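You operate a simulated robot arm through the tools that you are given. There is no shell and no other tool.

You run a simulated robot arm. Do the job below in one go: nothing can be reset, and whatever is moved stays where it is left.

JOB
Chill the yellow carton until it shows between 3 and 11 C.
Fine: use the 45% well; the cold teal carton comes out on to the chiller shelf first; stand yours back on the shelf; leave the others out of the wells. Set down upright: teal small carton, what you pick out.

It is judged by the outcome, as a careful person would: the job done as asked, and still so three seconds after it is handed in. It fails if anything else is knocked over, pushed out of place, dropped, spilled or broken.

ROBOT AND FRAMES
A 7-joint arm with a two-finger parallel gripper, fixed in place. Base frame: the origin is at the foot of the arm, x ahead of it, y to its left, z up; the work surface is at about z = 0.901. Lengths are in m, angles in degrees, forces in N, time in s.
Its first joint turns from -166.0 to 166.0 degrees. Payload 3.43 kg.
The TCP is the grasp point between the finger pads, 0.03 m short of the fingertips. In the tool frame z runs along the fingers and y along their closing line. Largest opening 0.094 m; finger width 0.028, thickness 0.01; the body of the gripper, 0.05 by 0.096 m, starts 0.055 m behind the TCP.
Orientation is that of the tool frame in the base frame, as [roll, pitch, yaw] about the fixed x, y, z axes, in that order (R = Rz(yaw) Ry(pitch) Rx(roll)). With the fingers straight down and closing along the base's y, the tool's x points along the base's -x, its y along +y and its z along -z.

CONTROLS
- The arm moves only by the tool apply_moves. Its argument "commands" is a list of rows, each a list of 3 entries, a list of its own where there are three numbers: the shift along the tool's x, y, z in m, then the turn, a rotation vector about the tool's x, y, z in degrees, then the closure, from 0 (fully open) to 1 (shut). In form: [[[tx, ty, tz], [wx, wy, wz], hand], ...]. A call has 1 to 20 rows; each row shifts and turns the commanded pose from where the row before left it, along the tool's axes as they then stand. A row lasts 0.2 s, in which the tool goes at most 0.05 m and 8.6 degrees; a call with a longer step from one row to the next is refused whole, and so is a gripper value outside its range. Where a pose cannot be reached the arm comes as near as it can. A force on the tool above 40 N (or 10 N above the force at the start of the call, whichever is more), or a blocked arm, ends the call early, and 0.2 s more pass. Each finger travels about 0.045 m/s and halts on what it meets, pressing with about 29 N; the grip force reading is that of the motor and also rises with nothing between the fingers. The clock runs only during rows and for 0.2 s after the last one: add rows that do not move to give the fingers time. It gives the time, the measured TCP pose, the force on the tool (base axes), the opening and the grip force at its end, in the units of the frame above (readings bear some noise), with the torque about the TCP (base axes, N m) and any sound that the robot's microphone picked up.
- Cameras (640 x 400 px; columns grow to the right, rows downward): "scene" is fixed at [0.2192, 0.6497, 1.4807]; the picture's right is [-1.00, -0.07, 0.00], its down [-0.02, 0.25, -0.97] and it looks along [0.07, -0.97, -0.25] (base axes); focal length 337 px, centre (320, 200). "wrist" rides on the gripper at [0.076, 0.014, -0.103] in the tool frame; the picture's right is [-0.18, 0.98, 0.00], its down [-0.75, -0.14, -0.64] and it looks along [-0.63, -0.12, 0.77] (tool axes); focal length 243 px, centre (320, 200). There is no depth. A picture from a camera that has moved, and an enlarged one, comes with that camera's place and axes in the base frame and with its lens.
- capture(camera): a new picture of that camera. It takes no simulated time.
- close_up(camera, box): a new picture of the part [left, top, right, bottom] of that camera's present view, enlarged. It takes no simulated time.
- job_done(): hands the job in; it is judged then, once.

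Places have to be worked out from the pictures, the camera data and where the tool is seen. Open the gripper and draw the arm clear of the work before you hand the job in, unless the task says otherwise.

The tools are called after "Request:" by a JSON object that holds its "op" and its "data". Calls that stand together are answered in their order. apply_moves: Moves the arm, as the interface text tells. Its arguments: {"type":"object","properties":{"commands":{"type":"array"}},"required":["commands"]} The other tools are called the same way: capture (camera) takes a picture; close_up (camera, box) takes an enlarged picture of a part of a camera's view; job_done () hands the job in.

At the start:

```text
time: 0.0
tcp_pos: [0.3273, -0.5672, 1.2258]
orientation: [180.0, 0.0, 180.0]
force: [0.6, 0.0, -0.6]
torque: [-0.02, -0.01, -0.01]
opening: 0.0941
grip_force: 0.1
```

scene: 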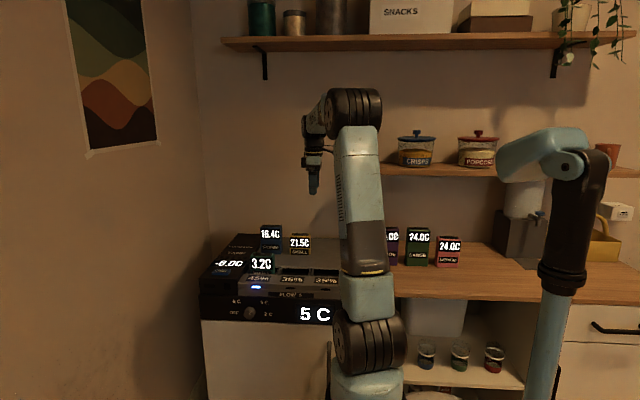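
wrist: 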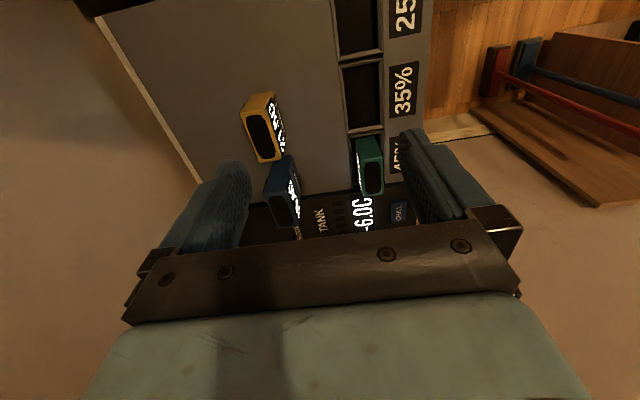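

The scene shows a chiller with wells labelled by percent, a teal carton in the first well, and yellow and navy cartons on its shelf. I'll look closer before moving.

Request:
{"op": "close_up", "data": {"camera": "scene", "box": [190, 210, 350, 330]}}

Request:
{"op": "close_up", "data": {"camera": "wrist", "box": [220, 0, 440, 240]}}

Request:
{"op": "close_up", "data": {"camera": "scene", "box": [340, 200, 500, 300]}}

```text
3.33 times, centred on (270, 270) of scene
camera zoom: at [0.2192, 0.6497, 1.4807], right [-1.0, -0.07, 0.0], down [-0.02, 0.25, -0.97], along [0.07, -0.97, -0.25], focal length 1124 px, centre (487, -33)
```

zoom: 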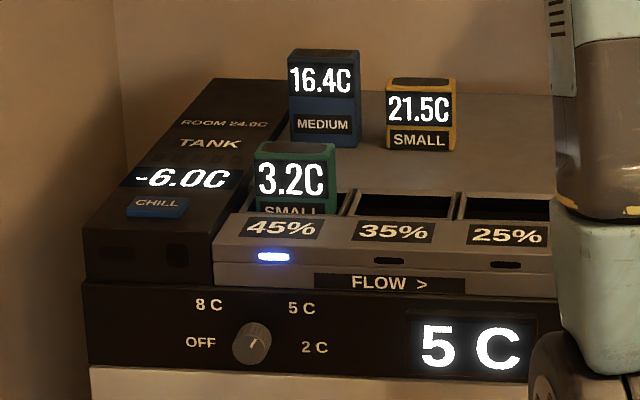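

```text
1.67 times, centred on (330, 120) of wrist
camera zoom: at [0.2518, -0.5507, 1.3285], right [0.18, 0.98, 0.0], down [0.75, -0.14, 0.64], along [0.63, -0.12, -0.77], focal length 404 px, centre (303, 333)
```

zoom: 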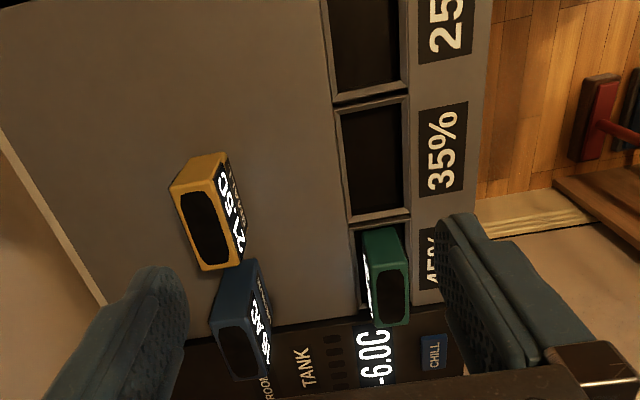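

```text
4.00 times, centred on (420, 250) of scene
camera zoom: at [0.2192, 0.6497, 1.4807], right [-1.0, -0.07, 0.0], down [-0.02, 0.25, -0.97], along [0.07, -0.97, -0.25], focal length 1349 px, centre (-80, 0)
```

zoom: 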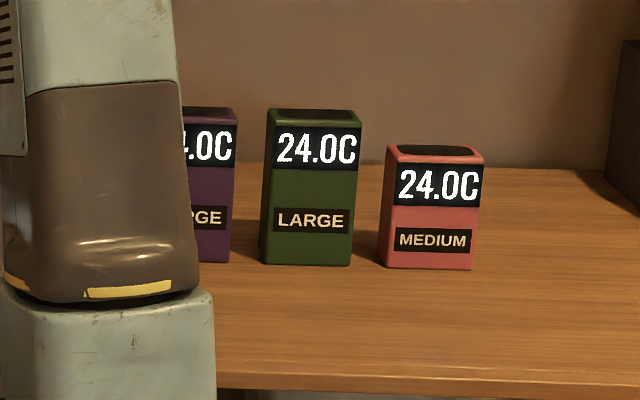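

Triangulating the two views puts teal at about (0.515, -0.504, top 0.970), yellow at (0.39, -0.665, top 0.994) and navy at (0.515, -0.665, top 1.026). I'll move back in x and up a little to see how far the shelf extends towards the arm.

Request:
{"op": "apply_moves", "data": {"commands": [[[0.04, 0, -0.02], [0, 0, 0], 0], [[0.04, 0, -0.02], [0, 0, 0], 0], [[0.02, 0, -0.01], [0, 0, 0], 0], [[0, 0, 0], [0, 0, 0], 0]]}}

Request:
{"op": "capture", "data": {"camera": "wrist"}}

Request:
{"op": "capture", "data": {"camera": "scene"}}

```text
time: 1.0
tcp_pos: [0.2286, -0.5672, 1.2761]
orientation: [-180.0, 0.1, -179.9]
force: [-0.2, -0.5, 0.0]
torque: [0.04, 0.0, -0.01]
opening: 0.0936
grip_force: 0.2
```

```text
taken
camera wrist: at [0.1516, -0.5511, 1.3784], right [0.18, 0.98, 0.0], down [0.75, -0.14, 0.64], along [0.63, -0.12, -0.77], focal length 243 px, centre (320, 200)
```

wrist: 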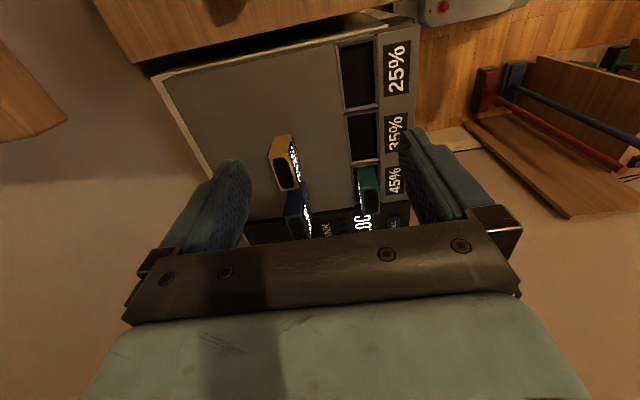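

```text
taken
```

scene: 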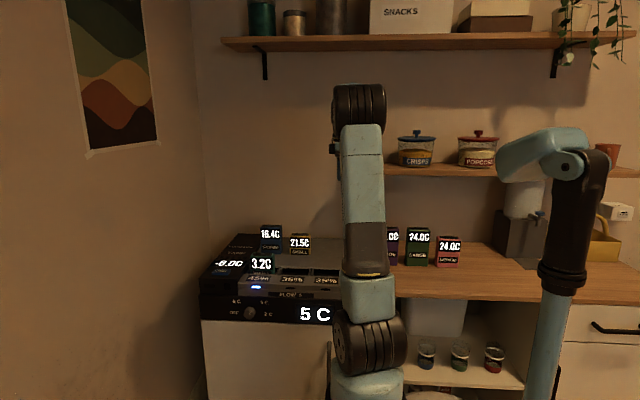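

The shelf runs from about x = 0.20 to 0.56 and back to y ≈ -0.87, so there's free room near (0.28, -0.66) for teal. I'll move above teal and check alignment.

Request:
{"op": "apply_moves", "data": {"commands": [[[-0.0356, 0.0079, 0.026], [0, 0, 0], 0], [[-0.0356, 0.0079, 0.026], [0, 0, 0], 0], [[-0.0356, 0.0079, 0.026], [0, 0, 0], 0], [[-0.0356, 0.0079, 0.026], [0, 0, 0], 0], [[-0.0356, 0.0079, 0.026], [0, 0, 0], 0], [[-0.0356, 0.0079, 0.026], [0, 0, 0], 0], [[-0.0356, 0.0079, 0.026], [0, 0, 0], 0], [[-0.0356, 0.0079, 0.026], [0, 0, 0], 0], [[0, 0, 0], [0, 0, 0], 0], [[0, 0, 0], [0, 0, 0], 0]]}}

Request:
{"op": "capture", "data": {"camera": "wrist"}}

Request:
{"op": "close_up", "data": {"camera": "scene", "box": [190, 190, 350, 310]}}

```text
time: 3.2
tcp_pos: [0.5139, -0.504, 1.0692]
orientation: [-180.0, 0.0, -180.0]
force: [0.5, -0.6, -0.7]
torque: [0.03, -0.02, -0.02]
opening: 0.094
grip_force: 0.1
```

```text
taken
camera wrist: at [0.4377, -0.4883, 1.1711], right [0.18, 0.98, 0.0], down [0.75, -0.14, 0.64], along [0.63, -0.12, -0.77], focal length 243 px, centre (320, 200)
```

wrist: 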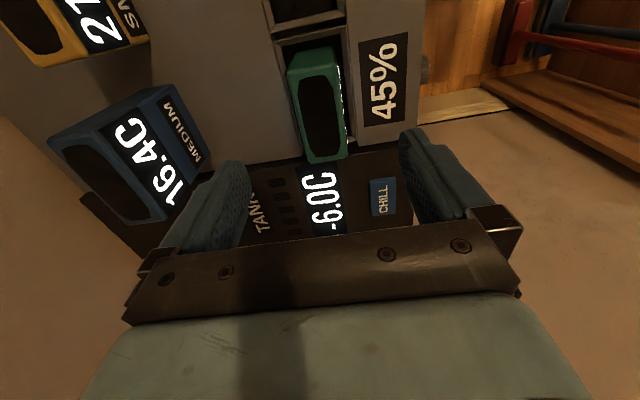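

```text
3.33 times, centred on (270, 250) of scene
camera zoom: at [0.2192, 0.6497, 1.4807], right [-1.0, -0.07, 0.0], down [-0.02, 0.25, -0.97], along [0.07, -0.97, -0.25], focal length 1124 px, centre (487, 33)
```

zoom: 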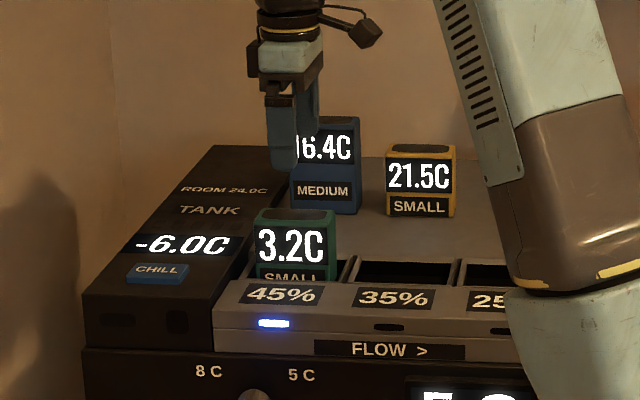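

Let me enlarge the wrist view to measure teal's centre, yaw and size.

Request:
{"op": "close_up", "data": {"camera": "wrist", "box": [250, 10, 410, 180]}}

```text
2.35 times, centred on (330, 95) of wrist
camera zoom: at [0.4377, -0.4883, 1.1711], right [0.18, 0.98, 0.0], down [0.75, -0.14, 0.64], along [0.63, -0.12, -0.77], focal length 571 px, centre (296, 447)
```

zoom: 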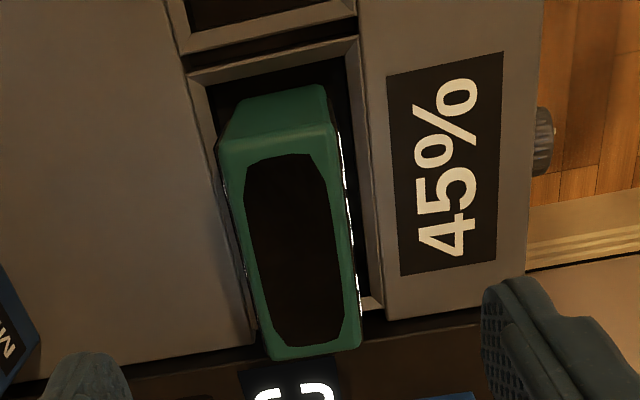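

Teal's top measures about 77 × 38 mm, centred at (0.516, -0.503) and square to the base. I'll descend to TCP z ≈ 0.953, so the tips stay above the rim, and close.

Request:
{"op": "apply_moves", "data": {"commands": [[[-0.002, 0.001, 0.03], [0, 0, 0], 0], [[0, 0, 0.03], [0, 0, 0], 0], [[0, 0, 0.03], [0, 0, 0], 0], [[0, 0, 0.0162], [0, 0, 0], 0], [[0, 0, 0.01], [0, 0, 0], 0], [[0, 0, 0], [0, 0, 0], 0], [[0, 0, 0], [0, 0, 0], 0.5], [[0, 0, 0], [0, 0, 0], 1], [[0, 0, 0], [0, 0, 0], 1], [[0, 0, 0], [0, 0, 0], 1], [[0, 0, 0], [0, 0, 0], 1], [[0, 0, 0], [0, 0, 0], 1]]}}

Request:
{"op": "close_up", "data": {"camera": "scene", "box": [190, 190, 350, 310]}}

Request:
{"op": "capture", "data": {"camera": "wrist"}}

```text
time: 5.8
tcp_pos: [0.5139, -0.5032, 0.9538]
orientation: [-180.0, 0.0, -180.0]
force: [-0.1, -2.4, 3.5]
torque: [-0.05, -0.03, -0.01]
opening: 0.0445
grip_force: 28.8
```

```text
3.33 times, centred on (270, 250) of scene
camera zoom: at [0.2192, 0.6497, 1.4807], right [-1.0, -0.07, 0.0], down [-0.02, 0.25, -0.97], along [0.07, -0.97, -0.25], focal length 1124 px, centre (487, 33)
```

zoom: 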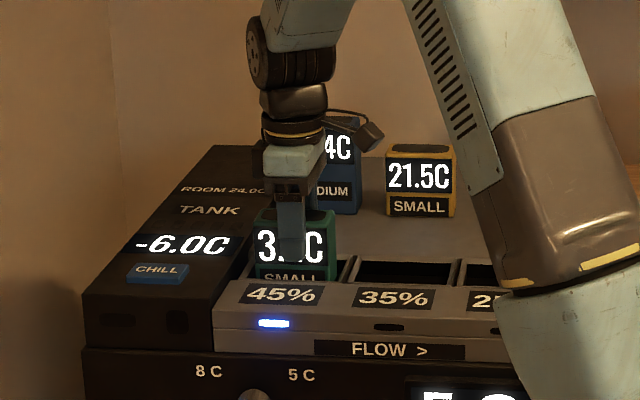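

```text
taken
camera wrist: at [0.438, -0.4864, 1.0557], right [0.18, 0.98, 0.0], down [0.75, -0.14, 0.64], along [0.63, -0.12, -0.77], focal length 243 px, centre (320, 200)
```

wrist: 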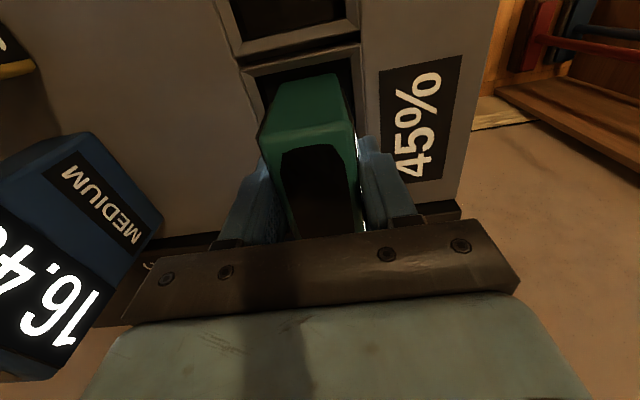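

Teal is gripped (opening 0.0445 m). I'll lift it straight out of the well.

Request:
{"op": "apply_moves", "data": {"commands": [[[0, 0, -0.01], [0, 0, 0], 1], [[0, 0, -0.02], [0, 0, 0], 1], [[0, 0, -0.03], [0, 0, 0], 1], [[0, 0, -0.04], [0, 0, 0], 1], [[0, 0, -0.02], [0, 0, 0], 1], [[0, 0, 0], [0, 0, 0], 1]]}}

Request:
{"op": "close_up", "data": {"camera": "scene", "box": [190, 190, 350, 310]}}

Request:
{"op": "capture", "data": {"camera": "wrist"}}

```text
time: 7.2
tcp_pos: [0.5154, -0.5018, 1.0743]
orientation: [-180.0, -0.1, 180.0]
force: [0.1, -1.1, -3.2]
torque: [0.01, 0.02, 0.0]
opening: 0.0443
grip_force: 29.2
```

```text
3.33 times, centred on (270, 250) of scene
camera zoom: at [0.2192, 0.6497, 1.4807], right [-1.0, -0.07, 0.0], down [-0.02, 0.25, -0.97], along [0.07, -0.97, -0.25], focal length 1124 px, centre (487, 33)
```

zoom: 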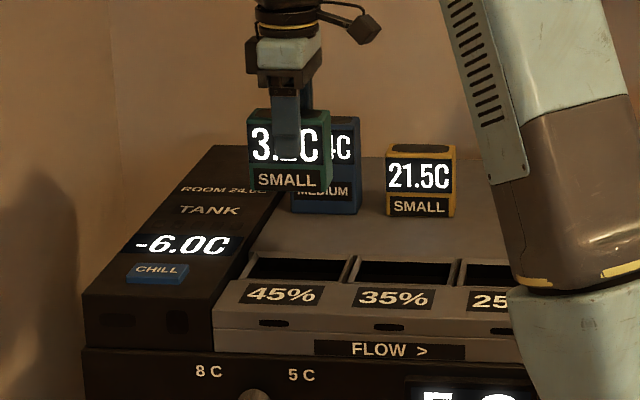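

```text
taken
camera wrist: at [0.4387, -0.4864, 1.1758], right [0.18, 0.98, 0.0], down [0.75, -0.14, 0.64], along [0.63, -0.12, -0.77], focal length 243 px, centre (320, 200)
```

wrist: 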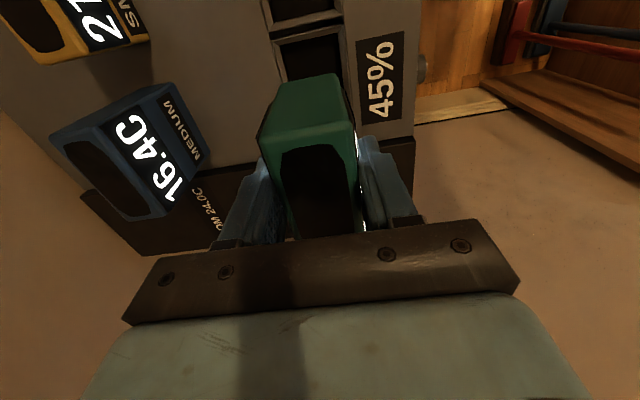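

The 45% indicator went out and the carton hangs straight. I'll carry it in -x and then back over the free shelf spot near (0.28, -0.66).

Request:
{"op": "apply_moves", "data": {"commands": [[[0.039, 0, 0], [0, 0, 0], 1], [[0.039, 0, 0], [0, 0, 0], 1], [[0.039, 0, 0], [0, 0, 0], 1], [[0.039, 0, 0], [0, 0, 0], 1], [[0.039, 0, 0], [0, 0, 0], 1], [[0.039, 0, 0], [0, 0, 0], 1], [[0, -0.039, 0], [0, 0, 0], 1], [[0, -0.039, 0], [0, 0, 0], 1], [[0, -0.039, 0], [0, 0, 0], 1], [[0, -0.039, 0], [0, 0, 0], 1], [[0, 0, 0], [0, 0, 0], 1], [[0, 0, 0], [0, 0, 0], 1]]}}

Request:
{"op": "capture", "data": {"camera": "scene"}}

Request:
{"op": "capture", "data": {"camera": "wrist"}}

```text
time: 9.8
tcp_pos: [0.2817, -0.6607, 1.0717]
orientation: [-180.0, 0.0, -180.0]
force: [-0.3, -0.7, -2.6]
torque: [0.01, 0.02, -0.01]
opening: 0.0442
grip_force: 29.0
```

```text
taken
```

scene: 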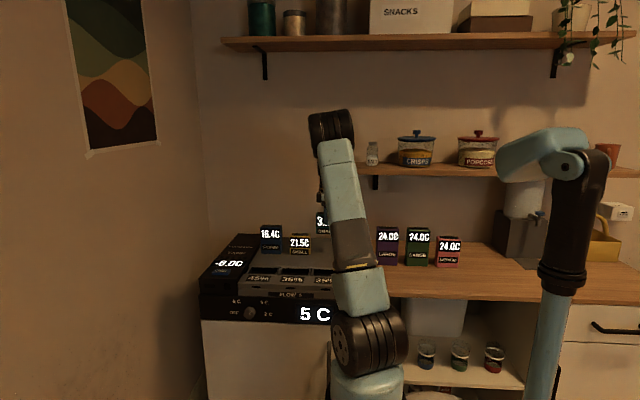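

```text
taken
camera wrist: at [0.2048, -0.6434, 1.1747], right [0.18, 0.98, 0.0], down [0.75, -0.14, 0.64], along [0.63, -0.12, -0.77], focal length 243 px, centre (320, 200)
```

wrist: 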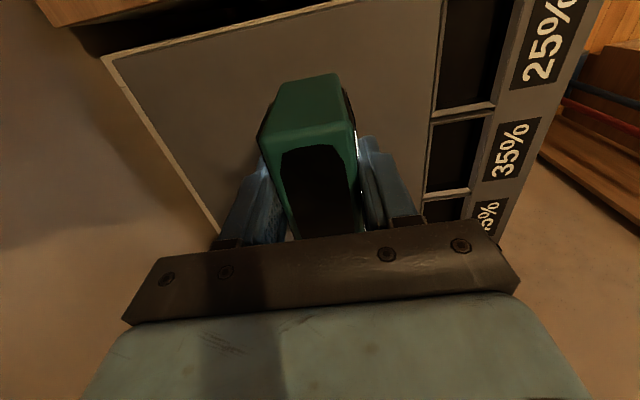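

Teal is over clear shelf with about 3 cm of margin to the shelf edge and to yellow. I'll lower to just above the expected contact height (about 0.978).

Request:
{"op": "apply_moves", "data": {"commands": [[[0, 0, 0.03], [0, 0, 0], 1], [[0, 0, 0.03], [0, 0, 0], 1], [[0, 0, 0.02], [0, 0, 0], 1], [[0, 0, 0.006], [0, 0, 0], 1], [[0, 0, 0], [0, 0, 0], 1]]}}

Request:
{"op": "close_up", "data": {"camera": "scene", "box": [230, 200, 350, 290]}}

```text
time: 11.0
tcp_pos: [0.2813, -0.66, 0.9859]
orientation: [180.0, 0.0, -179.9]
force: [0.7, -0.3, -2.5]
torque: [-0.02, 0.0, -0.03]
opening: 0.0443
grip_force: 29.2
```

```text
4.44 times, centred on (290, 245) of scene
camera zoom: at [0.2192, 0.6497, 1.4807], right [-1.0, -0.07, 0.0], down [-0.02, 0.25, -0.97], along [0.07, -0.97, -0.25], focal length 1499 px, centre (453, 0)
```

zoom: 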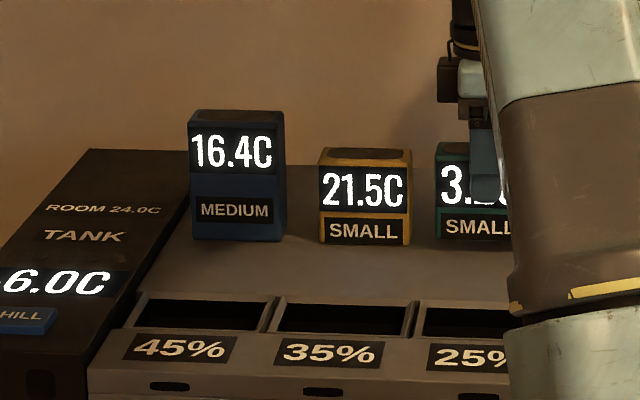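

Teal's base is roughly 6 mm above the shelf. I'll lower in 2 mm steps until I feel contact.

Request:
{"op": "apply_moves", "data": {"commands": [[[0, 0, 0.002], [0, 0, 0], 1], [[0, 0, 0.002], [0, 0, 0], 1], [[0, 0, 0], [0, 0, 0], 1]]}}

```text
time: 11.8
tcp_pos: [0.2811, -0.6584, 0.9823]
orientation: [180.0, 0.1, -179.9]
force: [0.3, 0.7, -2.7]
torque: [0.02, -0.02, 0.0]
opening: 0.0442
grip_force: 28.9
```

No contact yet, so I'll continue in smaller steps.

Request:
{"op": "apply_moves", "data": {"commands": [[[0, 0, 0.0015], [0, 0, 0], 1], [[0, 0, 0.0015], [0, 0, 0], 1], [[0, 0, 0], [0, 0, 0], 1]]}}

```text
time: 12.6
tcp_pos: [0.2816, -0.6588, 0.9795]
orientation: [-180.0, 0.1, 180.0]
force: [-0.4, 0.2, -2.9]
torque: [-0.01, 0.04, -0.04]
opening: 0.0445
grip_force: 29.3
```

Still hanging free at 0.9795, with only the carton's weight on the wrist. I'll go another 3 mm.

Request:
{"op": "apply_moves", "data": {"commands": [[[0, 0, 0.0015], [0, 0, 0], 1], [[0, 0, 0.0015], [0, 0, 0], 1], [[0, 0, 0], [0, 0, 0], 1]]}}

Request:
{"op": "close_up", "data": {"camera": "scene", "box": [290, 220, 350, 265]}}

```text
time: 13.4
tcp_pos: [0.2809, -0.6577, 0.9764]
orientation: [-180.0, 0.0, 179.9]
force: [0.2, 0.1, -2.3]
torque: [-0.06, 0.02, 0.0]
opening: 0.0441
grip_force: 29.1
```

```text
8.89 times, centred on (320, 242) of scene
camera zoom: at [0.2192, 0.6497, 1.4807], right [-1.0, -0.07, 0.0], down [-0.02, 0.25, -0.97], along [0.07, -0.97, -0.25], focal length 2998 px, centre (320, -178)
```

zoom: 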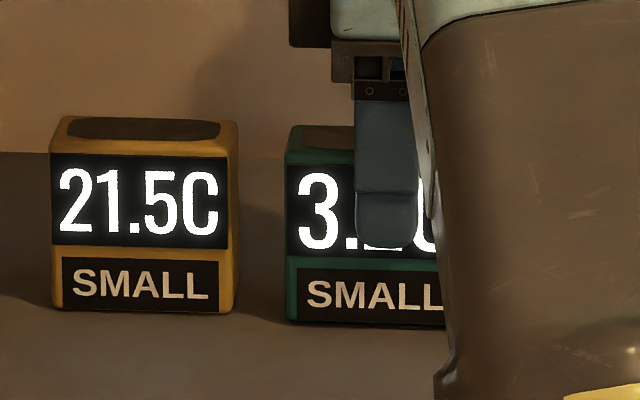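

Teal looks about level with yellow's base but there is no contact force yet. I'll take 1 mm steps.

Request:
{"op": "apply_moves", "data": {"commands": [[[0, 0, 0.001], [0, 0, 0], 1], [[0, 0, 0.001], [0, 0, 0], 1], [[0, 0, 0], [0, 0, 0], 1]]}}

```text
time: 14.2
tcp_pos: [0.2807, -0.658, 0.9747]
orientation: [179.9, 0.0, -180.0]
force: [0.3, 0.7, -2.3]
torque: [0.04, 0.01, 0.01]
opening: 0.0442
grip_force: 29.0
```

Still no contact at 0.9747, so another 2 mm in 1 mm steps.

Request:
{"op": "apply_moves", "data": {"commands": [[[0, 0, 0.001], [0, 0, 0], 1], [[0, 0, 0.001], [0, 0, 0], 1], [[0, 0, 0], [0, 0, 0], 1]]}}

```text
time: 15.0
tcp_pos: [0.2801, -0.6576, 0.975]
orientation: [-179.8, 0.1, 179.9]
force: [3.2, -2.6, 17.1]
torque: [0.11, -0.06, -0.03]
opening: 0.0441
grip_force: 28.7
```

Contact: the force jumped to 17 N at z ≈ 0.975, so teal is standing on the shelf. I'll ease up 1 mm, open, and then rise.

Request:
{"op": "apply_moves", "data": {"commands": [[[0, 0, -0.001], [0, 0, 0], 1], [[0, 0, 0], [0, 0, 0], 0.6], [[0, 0, 0], [0, 0, 0], 0.3], [[0, 0, 0], [0, 0, 0], 0], [[0, 0, 0], [0, 0, 0], 0], [[0, 0, 0], [0, 0, 0], 0], [[0, 0, 0], [0, 0, 0], 0]]}}

Request:
{"op": "capture", "data": {"camera": "wrist"}}

```text
time: 16.6
tcp_pos: [0.2799, -0.658, 0.9739]
orientation: [180.0, 0.0, 180.0]
force: [0.5, -0.5, -0.2]
torque: [0.03, 0.0, 0.0]
opening: 0.0939
grip_force: 0.0
```

```text
taken
camera wrist: at [0.2042, -0.6427, 1.0759], right [0.18, 0.98, 0.0], down [0.75, -0.14, 0.64], along [0.63, -0.12, -0.77], focal length 243 px, centre (320, 200)
```

wrist: 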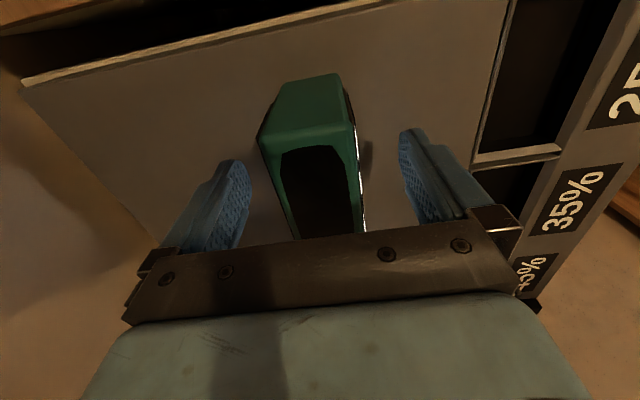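

Teal is released and upright. I'll rise, then move above yellow at about (0.392, -0.665).

Request:
{"op": "apply_moves", "data": {"commands": [[[0, 0, -0.02], [0, 0, 0], 0], [[0, 0, -0.035], [0, 0, 0], 0], [[0, 0, -0.04], [0, 0, 0], 0], [[-0.037, -0.002, 0], [0, 0, 0], 0], [[-0.037, -0.002, 0], [0, 0, 0], 0], [[-0.037, -0.003, 0], [0, 0, 0], 0], [[0, 0, 0], [0, 0, 0], 0], [[0, 0, 0], [0, 0, 0], 0]]}}

Request:
{"op": "close_up", "data": {"camera": "wrist", "box": [240, 40, 400, 210]}}

Request:
{"op": "capture", "data": {"camera": "wrist"}}

Request:
{"op": "close_up", "data": {"camera": "scene", "box": [190, 190, 350, 310]}}

```text
time: 18.4
tcp_pos: [0.3903, -0.6639, 1.0697]
orientation: [180.0, 0.0, 180.0]
force: [0.1, 0.2, -0.3]
torque: [-0.01, 0.01, 0.03]
opening: 0.0942
grip_force: 0.1
```

```text
2.35 times, centred on (320, 125) of wrist
camera zoom: at [0.3151, -0.649, 1.1711], right [0.18, 0.98, 0.0], down [0.75, -0.14, 0.64], along [0.63, -0.12, -0.77], focal length 571 px, centre (320, 376)
```

zoom: 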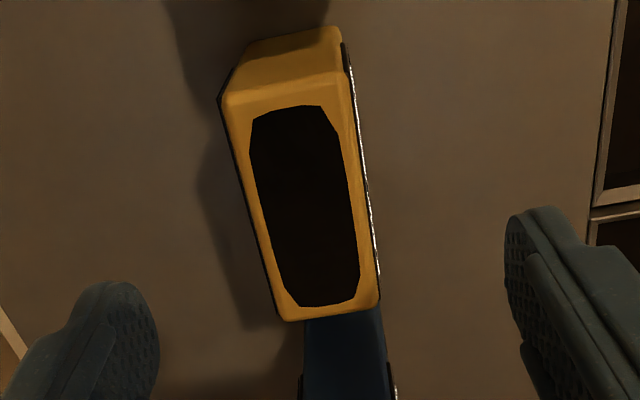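

```text
taken
camera wrist: at [0.3151, -0.649, 1.1711], right [0.18, 0.98, 0.0], down [0.75, -0.14, 0.64], along [0.63, -0.12, -0.77], focal length 243 px, centre (320, 200)
```

wrist: 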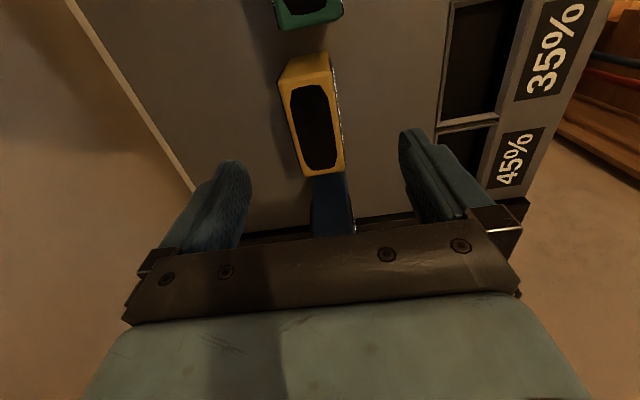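

```text
3.33 times, centred on (270, 250) of scene
camera zoom: at [0.2192, 0.6497, 1.4807], right [-1.0, -0.07, 0.0], down [-0.02, 0.25, -0.97], along [0.07, -0.97, -0.25], focal length 1124 px, centre (487, 33)
```

zoom: 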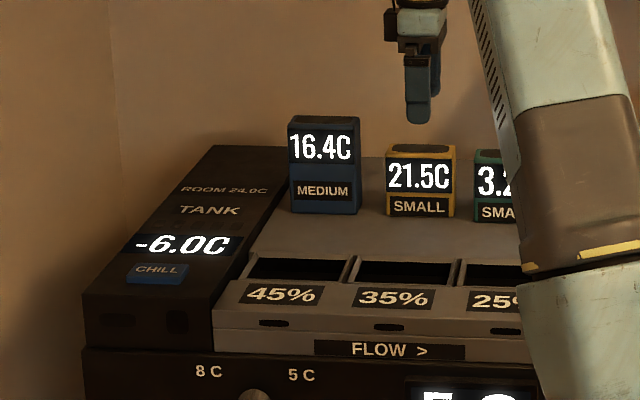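

Yellow's top is centred at about (0.394, -0.667) with almost no yaw. I'll adjust, descend to z ≈ 0.9745 (the same relative grip as teal) and close.

Request:
{"op": "apply_moves", "data": {"commands": [[[-0.004, -0.003, 0.03], [0, 0, 0], 0], [[0, 0, 0.03], [0, 0, 0], 0], [[0, 0, 0.025], [0, 0, 0], 0], [[0, 0, 0.01], [0, 0, 0], 0], [[0, 0, 0], [0, 0, 0], 0], [[0, 0, 0], [0, 0, 0], 0.5], [[0, 0, 0], [0, 0, 0], 1], [[0, 0, 0], [0, 0, 0], 1], [[0, 0, 0], [0, 0, 0], 1], [[0, 0, 0], [0, 0, 0], 1], [[0, 0, 0], [0, 0, 0], 1]]}}

Request:
{"op": "capture", "data": {"camera": "wrist"}}

```text
time: 20.8
tcp_pos: [0.3942, -0.6691, 0.9735]
orientation: [-180.0, 0.0, 180.0]
force: [-0.8, -1.6, 1.1]
torque: [-0.05, -0.02, 0.05]
opening: 0.0442
grip_force: 29.3
```

```text
taken
camera wrist: at [0.3193, -0.6529, 1.0756], right [0.18, 0.98, 0.0], down [0.75, -0.14, 0.64], along [0.63, -0.12, -0.77], focal length 243 px, centre (320, 200)
```

wrist: 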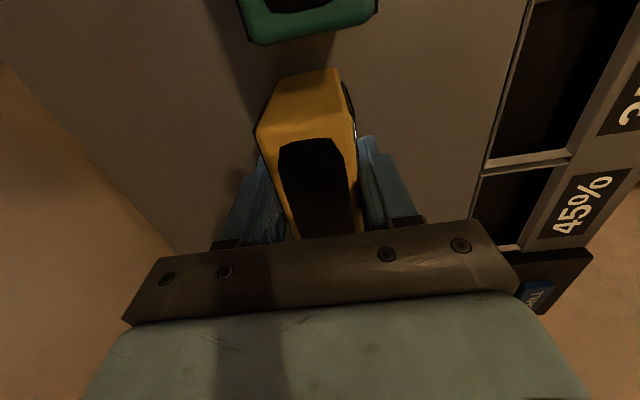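

Yellow is gripped. I'll lift, move forward (+y) away from navy, then +x to hover over the 45% well.

Request:
{"op": "apply_moves", "data": {"commands": [[[0, 0, -0.015], [0, 0, 0], 1], [[0, 0, -0.035], [0, 0, 0], 1], [[0, 0, -0.04], [0, 0, 0], 1], [[0, 0, -0.01], [0, 0, 0], 1], [[0, 0.041, 0], [0, 0, 0], 1], [[0, 0.041, 0], [0, 0, 0], 1], [[0, 0.041, 0], [0, 0, 0], 1], [[0, 0.041, 0], [0, 0, 0], 1], [[-0.04, 0, 0], [0, 0, 0], 1], [[-0.04, 0, 0], [0, 0, 0], 1], [[-0.0417, 0, 0], [0, 0, 0], 1], [[0, 0, 0], [0, 0, 0], 1], [[0, 0, 0], [0, 0, 0], 1], [[0, 0, 0], [0, 0, 0], 1]]}}

Request:
{"op": "close_up", "data": {"camera": "wrist", "box": [240, 20, 440, 230]}}

Request:
{"op": "close_up", "data": {"camera": "scene", "box": [190, 190, 350, 310]}}

```text
time: 23.8
tcp_pos: [0.5184, -0.504, 1.0747]
orientation: [-180.0, 0.0, -180.0]
force: [-0.3, 0.4, -3.2]
torque: [-0.02, 0.01, -0.03]
opening: 0.0442
grip_force: 29.3
```

```text
1.90 times, centred on (340, 125) of wrist
camera zoom: at [0.4416, -0.4887, 1.1762], right [0.18, 0.98, 0.0], down [0.75, -0.14, 0.64], along [0.63, -0.12, -0.77], focal length 462 px, centre (282, 343)
```

zoom: 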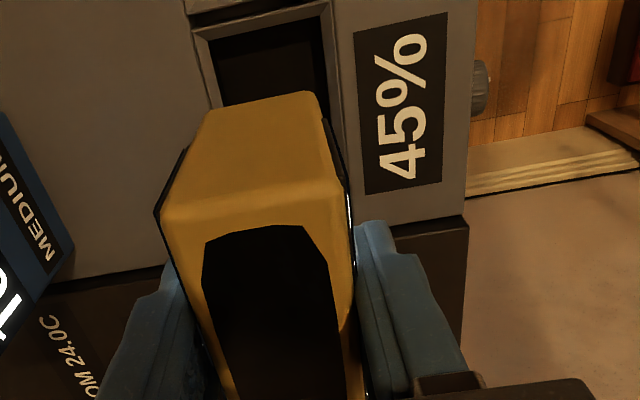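

```text
3.33 times, centred on (270, 250) of scene
camera zoom: at [0.2192, 0.6497, 1.4807], right [-1.0, -0.07, 0.0], down [-0.02, 0.25, -0.97], along [0.07, -0.97, -0.25], focal length 1124 px, centre (487, 33)
```

zoom: 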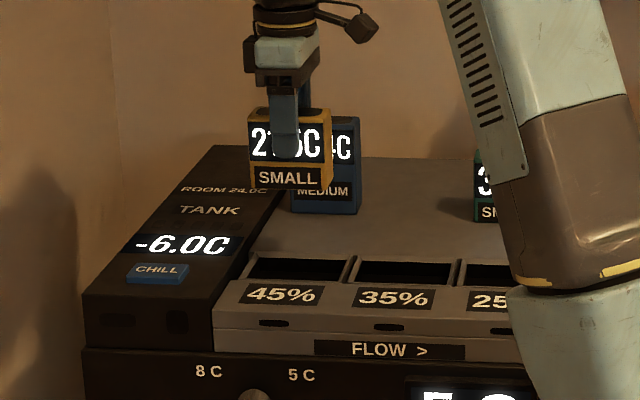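

The well's opening measures about 98 × 53 mm, centred near (0.515, -0.502), and the carton is 80 × 44 mm, so it fits. I'll lower to TCP z ≈ 0.970, just inside the rim, and check the forces.

Request:
{"op": "apply_moves", "data": {"commands": [[[0, 0.0005, 0.03], [0, 0, 0], 1], [[0, 0, 0.03], [0, 0, 0], 1], [[0, 0, 0.015], [0, 0, 0], 1], [[0, 0, 0.01], [0, 0, 0], 1], [[0, 0, 0.01], [0, 0, 0], 1], [[0, 0, 0.01], [0, 0, 0], 1], [[0, 0, 0], [0, 0, 0], 1]]}}

Request:
{"op": "close_up", "data": {"camera": "scene", "box": [190, 190, 350, 310]}}

```text
time: 25.4
tcp_pos: [0.5174, -0.5045, 0.9684]
orientation: [-179.9, 0.1, -180.0]
force: [-0.5, -0.1, -2.6]
torque: [0.0, -0.01, -0.04]
opening: 0.0442
grip_force: 28.8
```

```text
3.33 times, centred on (270, 250) of scene
camera zoom: at [0.2192, 0.6497, 1.4807], right [-1.0, -0.07, 0.0], down [-0.02, 0.25, -0.97], along [0.07, -0.97, -0.25], focal length 1124 px, centre (487, 33)
```

zoom: 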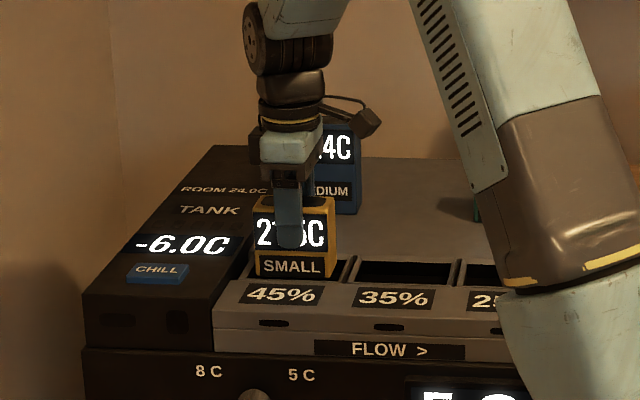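

The carton is entering the well with no side force. I'll lower another 12 mm and then feel for the floor at about 0.954.

Request:
{"op": "apply_moves", "data": {"commands": [[[0, 0, 0.006], [0, 0, 0], 1], [[0, 0, 0.006], [0, 0, 0], 1], [[0, 0, 0.0015], [0, 0, 0], 1], [[0, 0, 0], [0, 0, 0], 1]]}}

```text
time: 26.4
tcp_pos: [0.5177, -0.5031, 0.9552]
orientation: [-180.0, 0.0, -180.0]
force: [0.2, -0.3, -3.2]
torque: [0.01, 0.0, -0.01]
opening: 0.0441
grip_force: 29.7
```

No contact at 0.955, so I'll go on in 1 mm steps.

Request:
{"op": "apply_moves", "data": {"commands": [[[0, 0, 0.001], [0, 0, 0], 1], [[0, 0, 0.001], [0, 0, 0], 1], [[0, 0, 0], [0, 0, 0], 1]]}}

Request:
{"op": "close_up", "data": {"camera": "scene", "box": [190, 210, 350, 330]}}

```text
time: 27.2
tcp_pos: [0.5174, -0.5038, 0.9541]
orientation: [180.0, 0.1, -180.0]
force: [0.1, 1.0, -2.7]
torque: [-0.02, -0.03, 0.03]
opening: 0.0442
grip_force: 28.9
```

```text
3.33 times, centred on (270, 270) of scene
camera zoom: at [0.2192, 0.6497, 1.4807], right [-1.0, -0.07, 0.0], down [-0.02, 0.25, -0.97], along [0.07, -0.97, -0.25], focal length 1124 px, centre (487, -33)
```

zoom: 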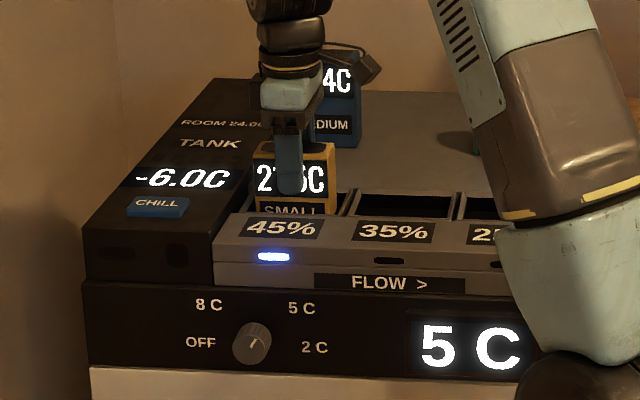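

The 45% indicator lit, so the carton is sensed. I'll feel for the floor in the next 2 mm.

Request:
{"op": "apply_moves", "data": {"commands": [[[0, 0, 0.001], [0, 0, 0], 1], [[0, 0, 0.001], [0, 0, 0], 1], [[0, 0, 0], [0, 0, 0], 1]]}}

```text
time: 28.0
tcp_pos: [0.518, -0.5035, 0.9526]
orientation: [-179.9, 0.0, 180.0]
force: [0.8, -2.1, 14.3]
torque: [0.19, 0.3, 0.0]
opening: 0.0443
grip_force: 29.6
```

Floor contact (14 N). I'll ease up half a millimetre, release, and rise clear to read the display.

Request:
{"op": "apply_moves", "data": {"commands": [[[0, 0, -0.0007], [0, 0, 0], 1], [[0, 0, 0], [0, 0, 0], 0.6], [[0, 0, 0], [0, 0, 0], 0.3], [[0, 0, 0], [0, 0, 0], 0], [[0, 0, 0], [0, 0, 0], 0], [[0, 0, 0], [0, 0, 0], 0], [[0, 0, 0], [0, 0, 0], 0], [[0, 0, -0.02], [0, 0, 0], 0], [[0, 0, -0.04], [0, 0, 0], 0], [[0, 0, -0.04], [0, 0, 0], 0], [[0, 0, -0.02], [0, 0, 0], 0], [[0, 0, 0], [0, 0, 0], 0]]}}

Request:
{"op": "close_up", "data": {"camera": "scene", "box": [190, 210, 350, 330]}}

Request:
{"op": "capture", "data": {"camera": "wrist"}}

```text
time: 30.6
tcp_pos: [0.5154, -0.5046, 1.073]
orientation: [-180.0, 0.0, 180.0]
force: [-0.7, 0.3, -0.1]
torque: [0.02, 0.05, -0.01]
opening: 0.0938
grip_force: 0.2
```

```text
3.33 times, centred on (270, 270) of scene
camera zoom: at [0.2192, 0.6497, 1.4807], right [-1.0, -0.07, 0.0], down [-0.02, 0.25, -0.97], along [0.07, -0.97, -0.25], focal length 1124 px, centre (487, -33)
```

zoom: 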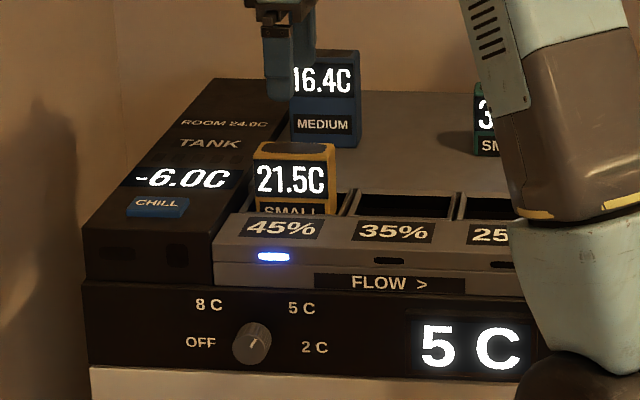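

```text
taken
camera wrist: at [0.4411, -0.4882, 1.1746], right [0.18, 0.98, 0.0], down [0.75, -0.14, 0.64], along [0.63, -0.12, -0.77], focal length 243 px, centre (320, 200)
```

wrist: 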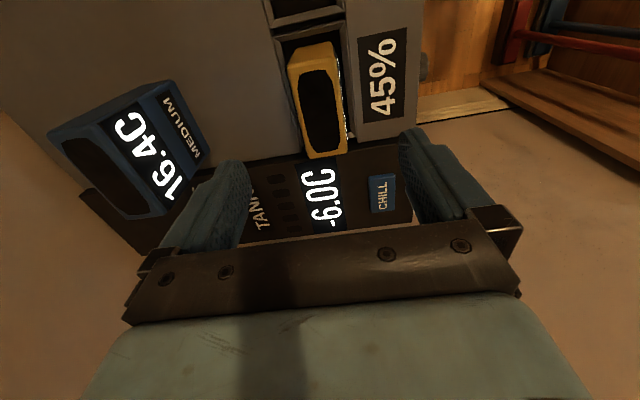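

Nothing changes by itself (still 21.5 C), so the chill cycle must be started with the CHILL button, which I place at about (0.653, -0.445, 0.922). I'll move above it with the fingers closed and look.

Request:
{"op": "apply_moves", "data": {"commands": [[[-0.034, 0.0145, 0], [0, 0, 0], 0.5], [[-0.034, 0.0145, 0], [0, 0, 0], 1], [[-0.034, 0.0145, 0], [0, 0, 0], 1], [[-0.034, 0.0145, 0], [0, 0, 0], 1], [[0, 0, 0], [0, 0, 0], 1], [[0, 0, 0], [0, 0, 0], 1], [[0, 0, 0.04], [0, 0, 0], 1], [[0, 0, 0.04], [0, 0, 0], 1], [[0, 0, 0.01], [0, 0, 0], 1], [[0, 0, 0], [0, 0, 0], 1]]}}

Request:
{"op": "capture", "data": {"camera": "wrist"}}

Request:
{"op": "close_up", "data": {"camera": "scene", "box": [190, 210, 350, 330]}}

```text
time: 32.8
tcp_pos: [0.6521, -0.4476, 0.9825]
orientation: [-180.0, 0.0, 180.0]
force: [0.5, 0.0, 1.3]
torque: [-0.02, 0.02, 0.03]
opening: 0.0
grip_force: 29.2
```

```text
taken
camera wrist: at [0.5762, -0.4309, 1.0837], right [0.18, 0.98, 0.0], down [0.75, -0.14, 0.64], along [0.63, -0.12, -0.77], focal length 243 px, centre (320, 200)
```

wrist: 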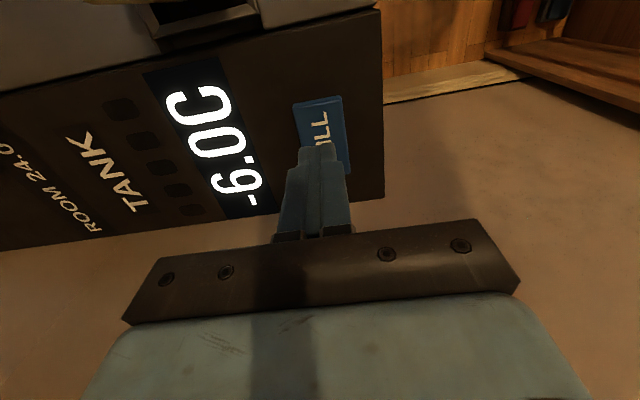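

```text
3.33 times, centred on (270, 270) of scene
camera zoom: at [0.2192, 0.6497, 1.4807], right [-1.0, -0.07, 0.0], down [-0.02, 0.25, -0.97], along [0.07, -0.97, -0.25], focal length 1124 px, centre (487, -33)
```

zoom: 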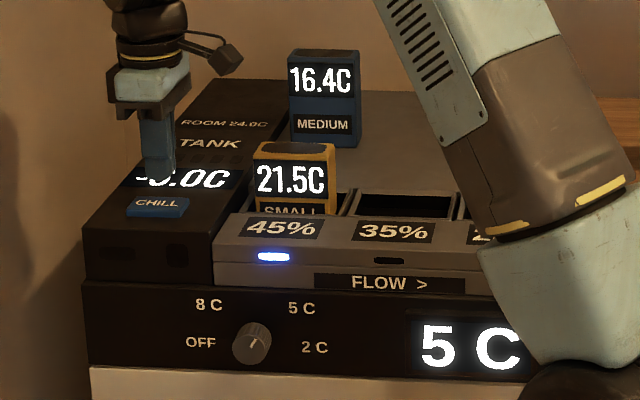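

The closed tips are 3 cm above the button and centred on it. I'll press down gently in steps.

Request:
{"op": "apply_moves", "data": {"commands": [[[0, 0.002, 0.015], [0, 0, 0], 1], [[0, 0, 0.01], [0, 0, 0], 1], [[0, 0, 0], [0, 0, 0], 1]]}}

```text
time: 33.6
tcp_pos: [0.653, -0.4451, 0.956]
orientation: [-180.0, 0.0, 180.0]
force: [1.0, 0.7, -0.3]
torque: [0.0, -0.01, 0.02]
opening: 0.0003
grip_force: 29.5
```

Not touching yet at 0.956. I'll keep pressing in small steps.

Request:
{"op": "apply_moves", "data": {"commands": [[[0, 0, 0.0015], [0, 0, 0], 1], [[0, 0, 0.0015], [0, 0, 0], 1], [[0, 0, 0], [0, 0, 0], 1]]}}

Request:
{"op": "close_up", "data": {"camera": "scene", "box": [190, 210, 350, 330]}}

```text
time: 34.4
tcp_pos: [0.6524, -0.4442, 0.9546]
orientation: [179.9, -0.1, -179.9]
force: [0.0, 0.6, 0.3]
torque: [-0.01, -0.02, 0.0]
opening: 0.0
grip_force: 29.1
```

```text
3.33 times, centred on (270, 270) of scene
camera zoom: at [0.2192, 0.6497, 1.4807], right [-1.0, -0.07, 0.0], down [-0.02, 0.25, -0.97], along [0.07, -0.97, -0.25], focal length 1124 px, centre (487, -33)
```

zoom: 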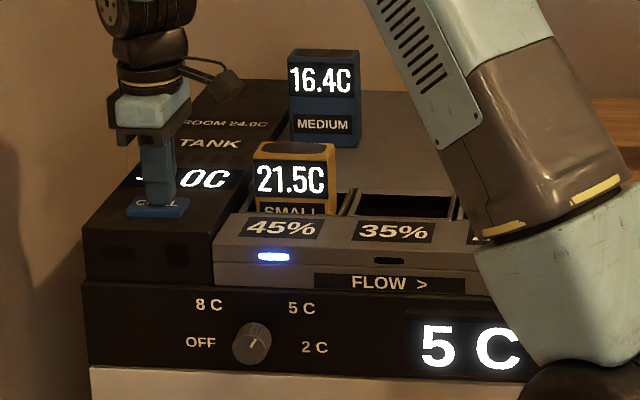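

The tips look about to touch the button, so I'll go a few millimetres more.

Request:
{"op": "apply_moves", "data": {"commands": [[[0, 0, 0.0015], [0, 0, 0], 1], [[0, 0, 0.0015], [0, 0, 0], 1], [[0, 0, 0], [0, 0, 0], 1]]}}

Request:
{"op": "close_up", "data": {"camera": "scene", "box": [190, 210, 350, 330]}}

```text
time: 35.2
tcp_pos: [0.6529, -0.4448, 0.9508]
orientation: [-179.9, 0.0, -179.9]
force: [-0.1, -0.6, 0.2]
torque: [0.01, 0.0, 0.0]
opening: 0.0002
grip_force: 28.6
```

```text
3.33 times, centred on (270, 270) of scene
camera zoom: at [0.2192, 0.6497, 1.4807], right [-1.0, -0.07, 0.0], down [-0.02, 0.25, -0.97], along [0.07, -0.97, -0.25], focal length 1124 px, centre (487, -33)
```

zoom: 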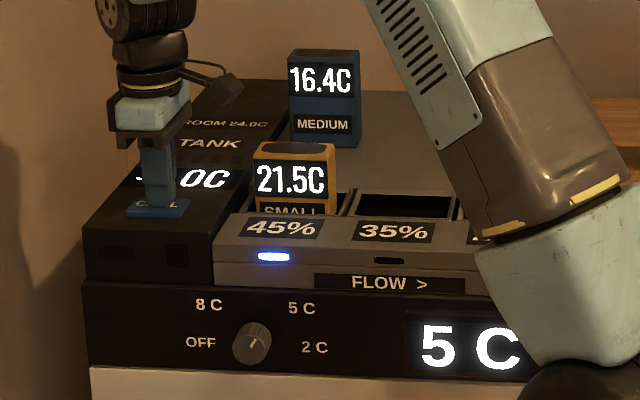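

Still no reaction force or change in reading, so I'll continue pressing.

Request:
{"op": "apply_moves", "data": {"commands": [[[0, 0, 0.0015], [0, 0, 0], 1], [[0, 0, 0.0015], [0, 0, 0], 1], [[0, 0, 0], [0, 0, 0], 1]]}}

Request:
{"op": "close_up", "data": {"camera": "scene", "box": [190, 210, 350, 330]}}

```text
time: 36.0
tcp_pos: [0.654, -0.4446, 0.9473]
orientation: [-179.9, 0.0, -179.9]
force: [-0.7, -0.9, 2.3]
torque: [-0.02, 0.01, 0.01]
opening: 0.0
grip_force: 28.4
heard: click
```

```text
3.33 times, centred on (270, 270) of scene
camera zoom: at [0.2192, 0.6497, 1.4807], right [-1.0, -0.07, 0.0], down [-0.02, 0.25, -0.97], along [0.07, -0.97, -0.25], focal length 1124 px, centre (487, -33)
```

zoom: 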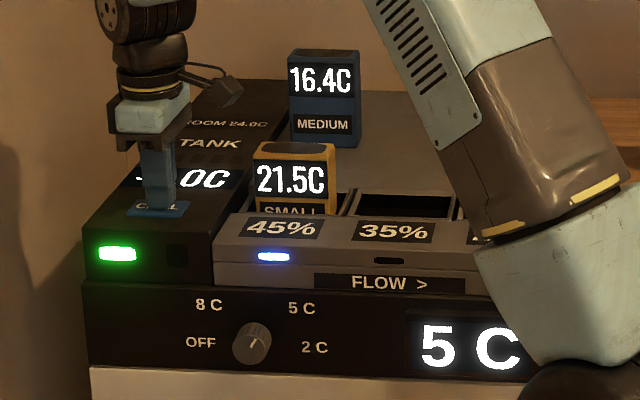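

A click was heard and a green light came on, so a chill cycle is running. I'll release the button, rise well clear and watch the display.

Request:
{"op": "apply_moves", "data": {"commands": [[[0, 0, -0.02], [0, 0, 0], 1], [[0, 0, -0.04], [0, 0, 0], 1], [[0, 0, -0.04], [0, 0, 0], 1], [[0, 0, 0], [0, 0, 0], 1]]}}

Request:
{"op": "close_up", "data": {"camera": "scene", "box": [190, 210, 350, 330]}}

```text
time: 37.0
tcp_pos: [0.6546, -0.4444, 1.0487]
orientation: [180.0, 0.0, -179.9]
force: [-0.9, -0.1, -0.6]
torque: [0.01, 0.0, 0.02]
opening: 0.0
grip_force: 28.7
```

```text
3.33 times, centred on (270, 270) of scene
camera zoom: at [0.2192, 0.6497, 1.4807], right [-1.0, -0.07, 0.0], down [-0.02, 0.25, -0.97], along [0.07, -0.97, -0.25], focal length 1124 px, centre (487, -33)
```

zoom: 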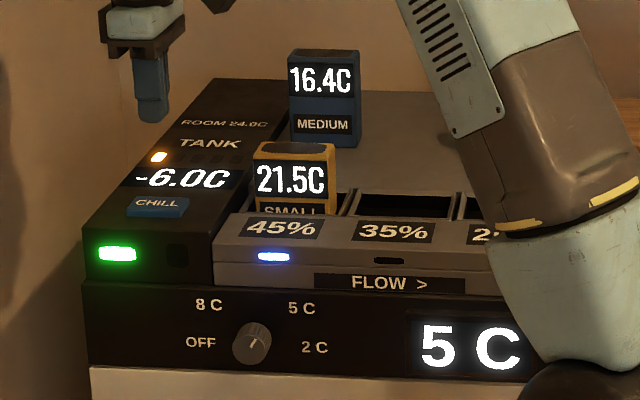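

A progress light has come on beside the tank display. While it runs I'll move back above the carton with the gripper open.

Request:
{"op": "apply_moves", "data": {"commands": [[[0, 0, -0.03], [0, 0, 0], 0.5], [[0.034, -0.015, 0], [0, 0, 0], 0], [[0.034, -0.015, 0], [0, 0, 0], 0], [[0.034, -0.015, 0], [0, 0, 0], 0], [[0.034, -0.015, 0], [0, 0, 0], 0], [[0, 0, 0], [0, 0, 0], 0], [[0, 0, 0], [0, 0, 0], 0], [[0, 0, 0], [0, 0, 0], 0]]}}

Request:
{"op": "close_up", "data": {"camera": "scene", "box": [190, 210, 350, 330]}}

Request:
{"op": "capture", "data": {"camera": "wrist"}}

```text
time: 38.8
tcp_pos: [0.5175, -0.503, 1.0779]
orientation: [180.0, 0.0, 180.0]
force: [0.2, 0.0, -0.3]
torque: [0.01, 0.01, 0.01]
opening: 0.0942
grip_force: 0.1
```

```text
3.33 times, centred on (270, 270) of scene
camera zoom: at [0.2192, 0.6497, 1.4807], right [-1.0, -0.07, 0.0], down [-0.02, 0.25, -0.97], along [0.07, -0.97, -0.25], focal length 1124 px, centre (487, -33)
```

zoom: 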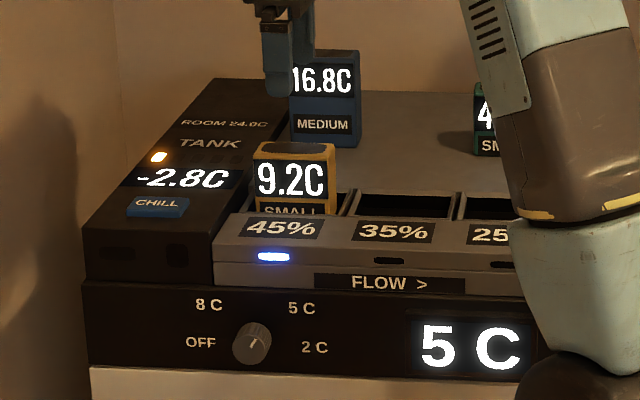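

```text
taken
camera wrist: at [0.4418, -0.4874, 1.1797], right [0.18, 0.98, 0.0], down [0.75, -0.14, 0.64], along [0.63, -0.12, -0.77], focal length 243 px, centre (320, 200)
```

wrist: 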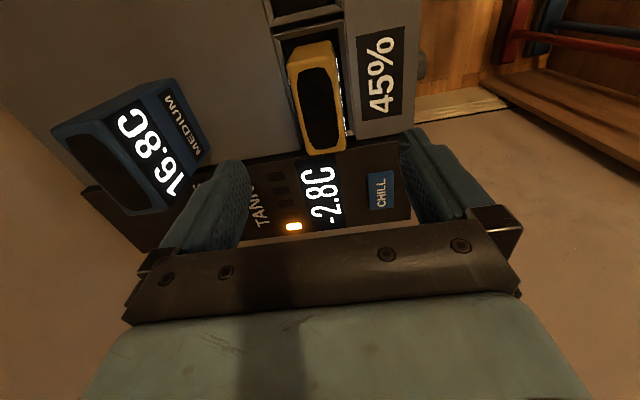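

The cycle finished: yellow shows 9.2 C, inside 3–11, and the run light is off. I'll grip yellow again at z ≈ 0.954.

Request:
{"op": "apply_moves", "data": {"commands": [[[0, 0, 0.04], [0, 0, 0], 0], [[0, 0, 0.04], [0, 0, 0], 0], [[0, 0, 0.03], [0, 0, 0], 0], [[0, 0, 0.013], [0, 0, 0], 0], [[0, 0, 0], [0, 0, 0], 0], [[0, 0, 0], [0, 0, 0], 0.5], [[0, 0, 0], [0, 0, 0], 1], [[0, 0, 0], [0, 0, 0], 1], [[0, 0, 0], [0, 0, 0], 1], [[0, 0, 0], [0, 0, 0], 1], [[0, 0, 0], [0, 0, 0], 1]]}}

Request:
{"op": "close_up", "data": {"camera": "scene", "box": [190, 210, 350, 330]}}

```text
time: 41.2
tcp_pos: [0.5181, -0.5042, 0.9539]
orientation: [-180.0, 0.0, 179.9]
force: [0.1, -1.0, -0.3]
torque: [0.0, 0.06, -0.05]
opening: 0.0445
grip_force: 28.4
```

```text
3.33 times, centred on (270, 270) of scene
camera zoom: at [0.2192, 0.6497, 1.4807], right [-1.0, -0.07, 0.0], down [-0.02, 0.25, -0.97], along [0.07, -0.97, -0.25], focal length 1124 px, centre (487, -33)
```

zoom: 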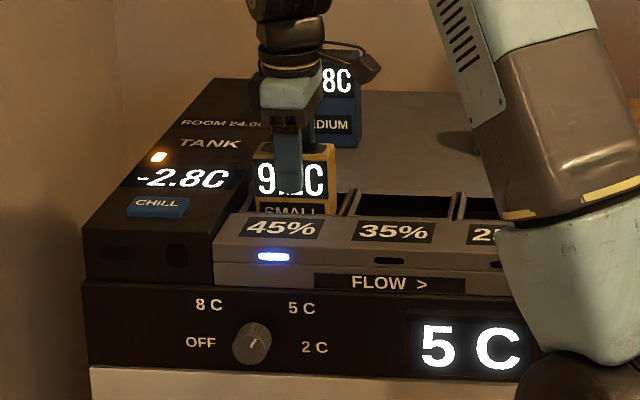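

Gripped. I'll lift it out and carry it back over its original shelf spot at (0.394, -0.667), reversing the path.

Request:
{"op": "apply_moves", "data": {"commands": [[[0, 0, -0.01], [0, 0, 0], 1], [[0, 0, -0.02], [0, 0, 0], 1], [[0, 0, -0.03], [0, 0, 0], 1], [[0, 0, -0.04], [0, 0, 0], 1], [[0, 0, -0.02], [0, 0, 0], 1], [[0.04, 0, 0], [0, 0, 0], 1], [[0.04, 0, 0], [0, 0, 0], 1], [[0.0417, 0, 0], [0, 0, 0], 1], [[0, -0.041, 0], [0, 0, 0], 1], [[0, -0.041, 0], [0, 0, 0], 1], [[0, -0.041, 0], [0, 0, 0], 1], [[0, -0.0405, 0], [0, 0, 0], 1], [[0, 0, 0], [0, 0, 0], 1], [[0, 0, 0], [0, 0, 0], 1]]}}

Request:
{"op": "close_up", "data": {"camera": "scene", "box": [190, 190, 350, 310]}}

Request:
{"op": "capture", "data": {"camera": "wrist"}}

```text
time: 44.2
tcp_pos: [0.3956, -0.6672, 1.0752]
orientation: [180.0, -0.1, 180.0]
force: [0.3, -0.1, -2.6]
torque: [-0.03, -0.01, -0.02]
opening: 0.044
grip_force: 28.7
```

```text
3.33 times, centred on (270, 250) of scene
camera zoom: at [0.2192, 0.6497, 1.4807], right [-1.0, -0.07, 0.0], down [-0.02, 0.25, -0.97], along [0.07, -0.97, -0.25], focal length 1124 px, centre (487, 33)
```

zoom: 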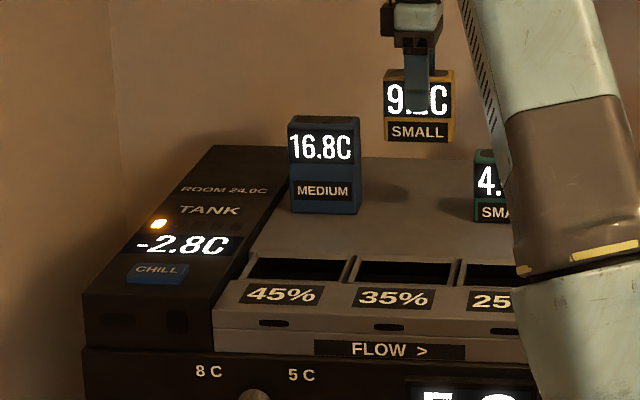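

```text
taken
camera wrist: at [0.3197, -0.6518, 1.1768], right [0.18, 0.98, 0.0], down [0.75, -0.14, 0.64], along [0.63, -0.12, -0.77], focal length 243 px, centre (320, 200)
```

wrist: 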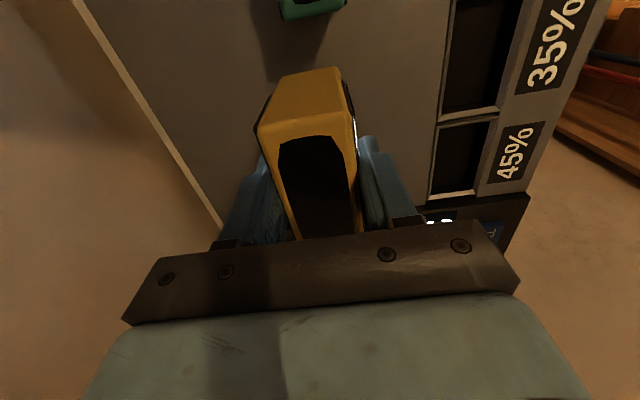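

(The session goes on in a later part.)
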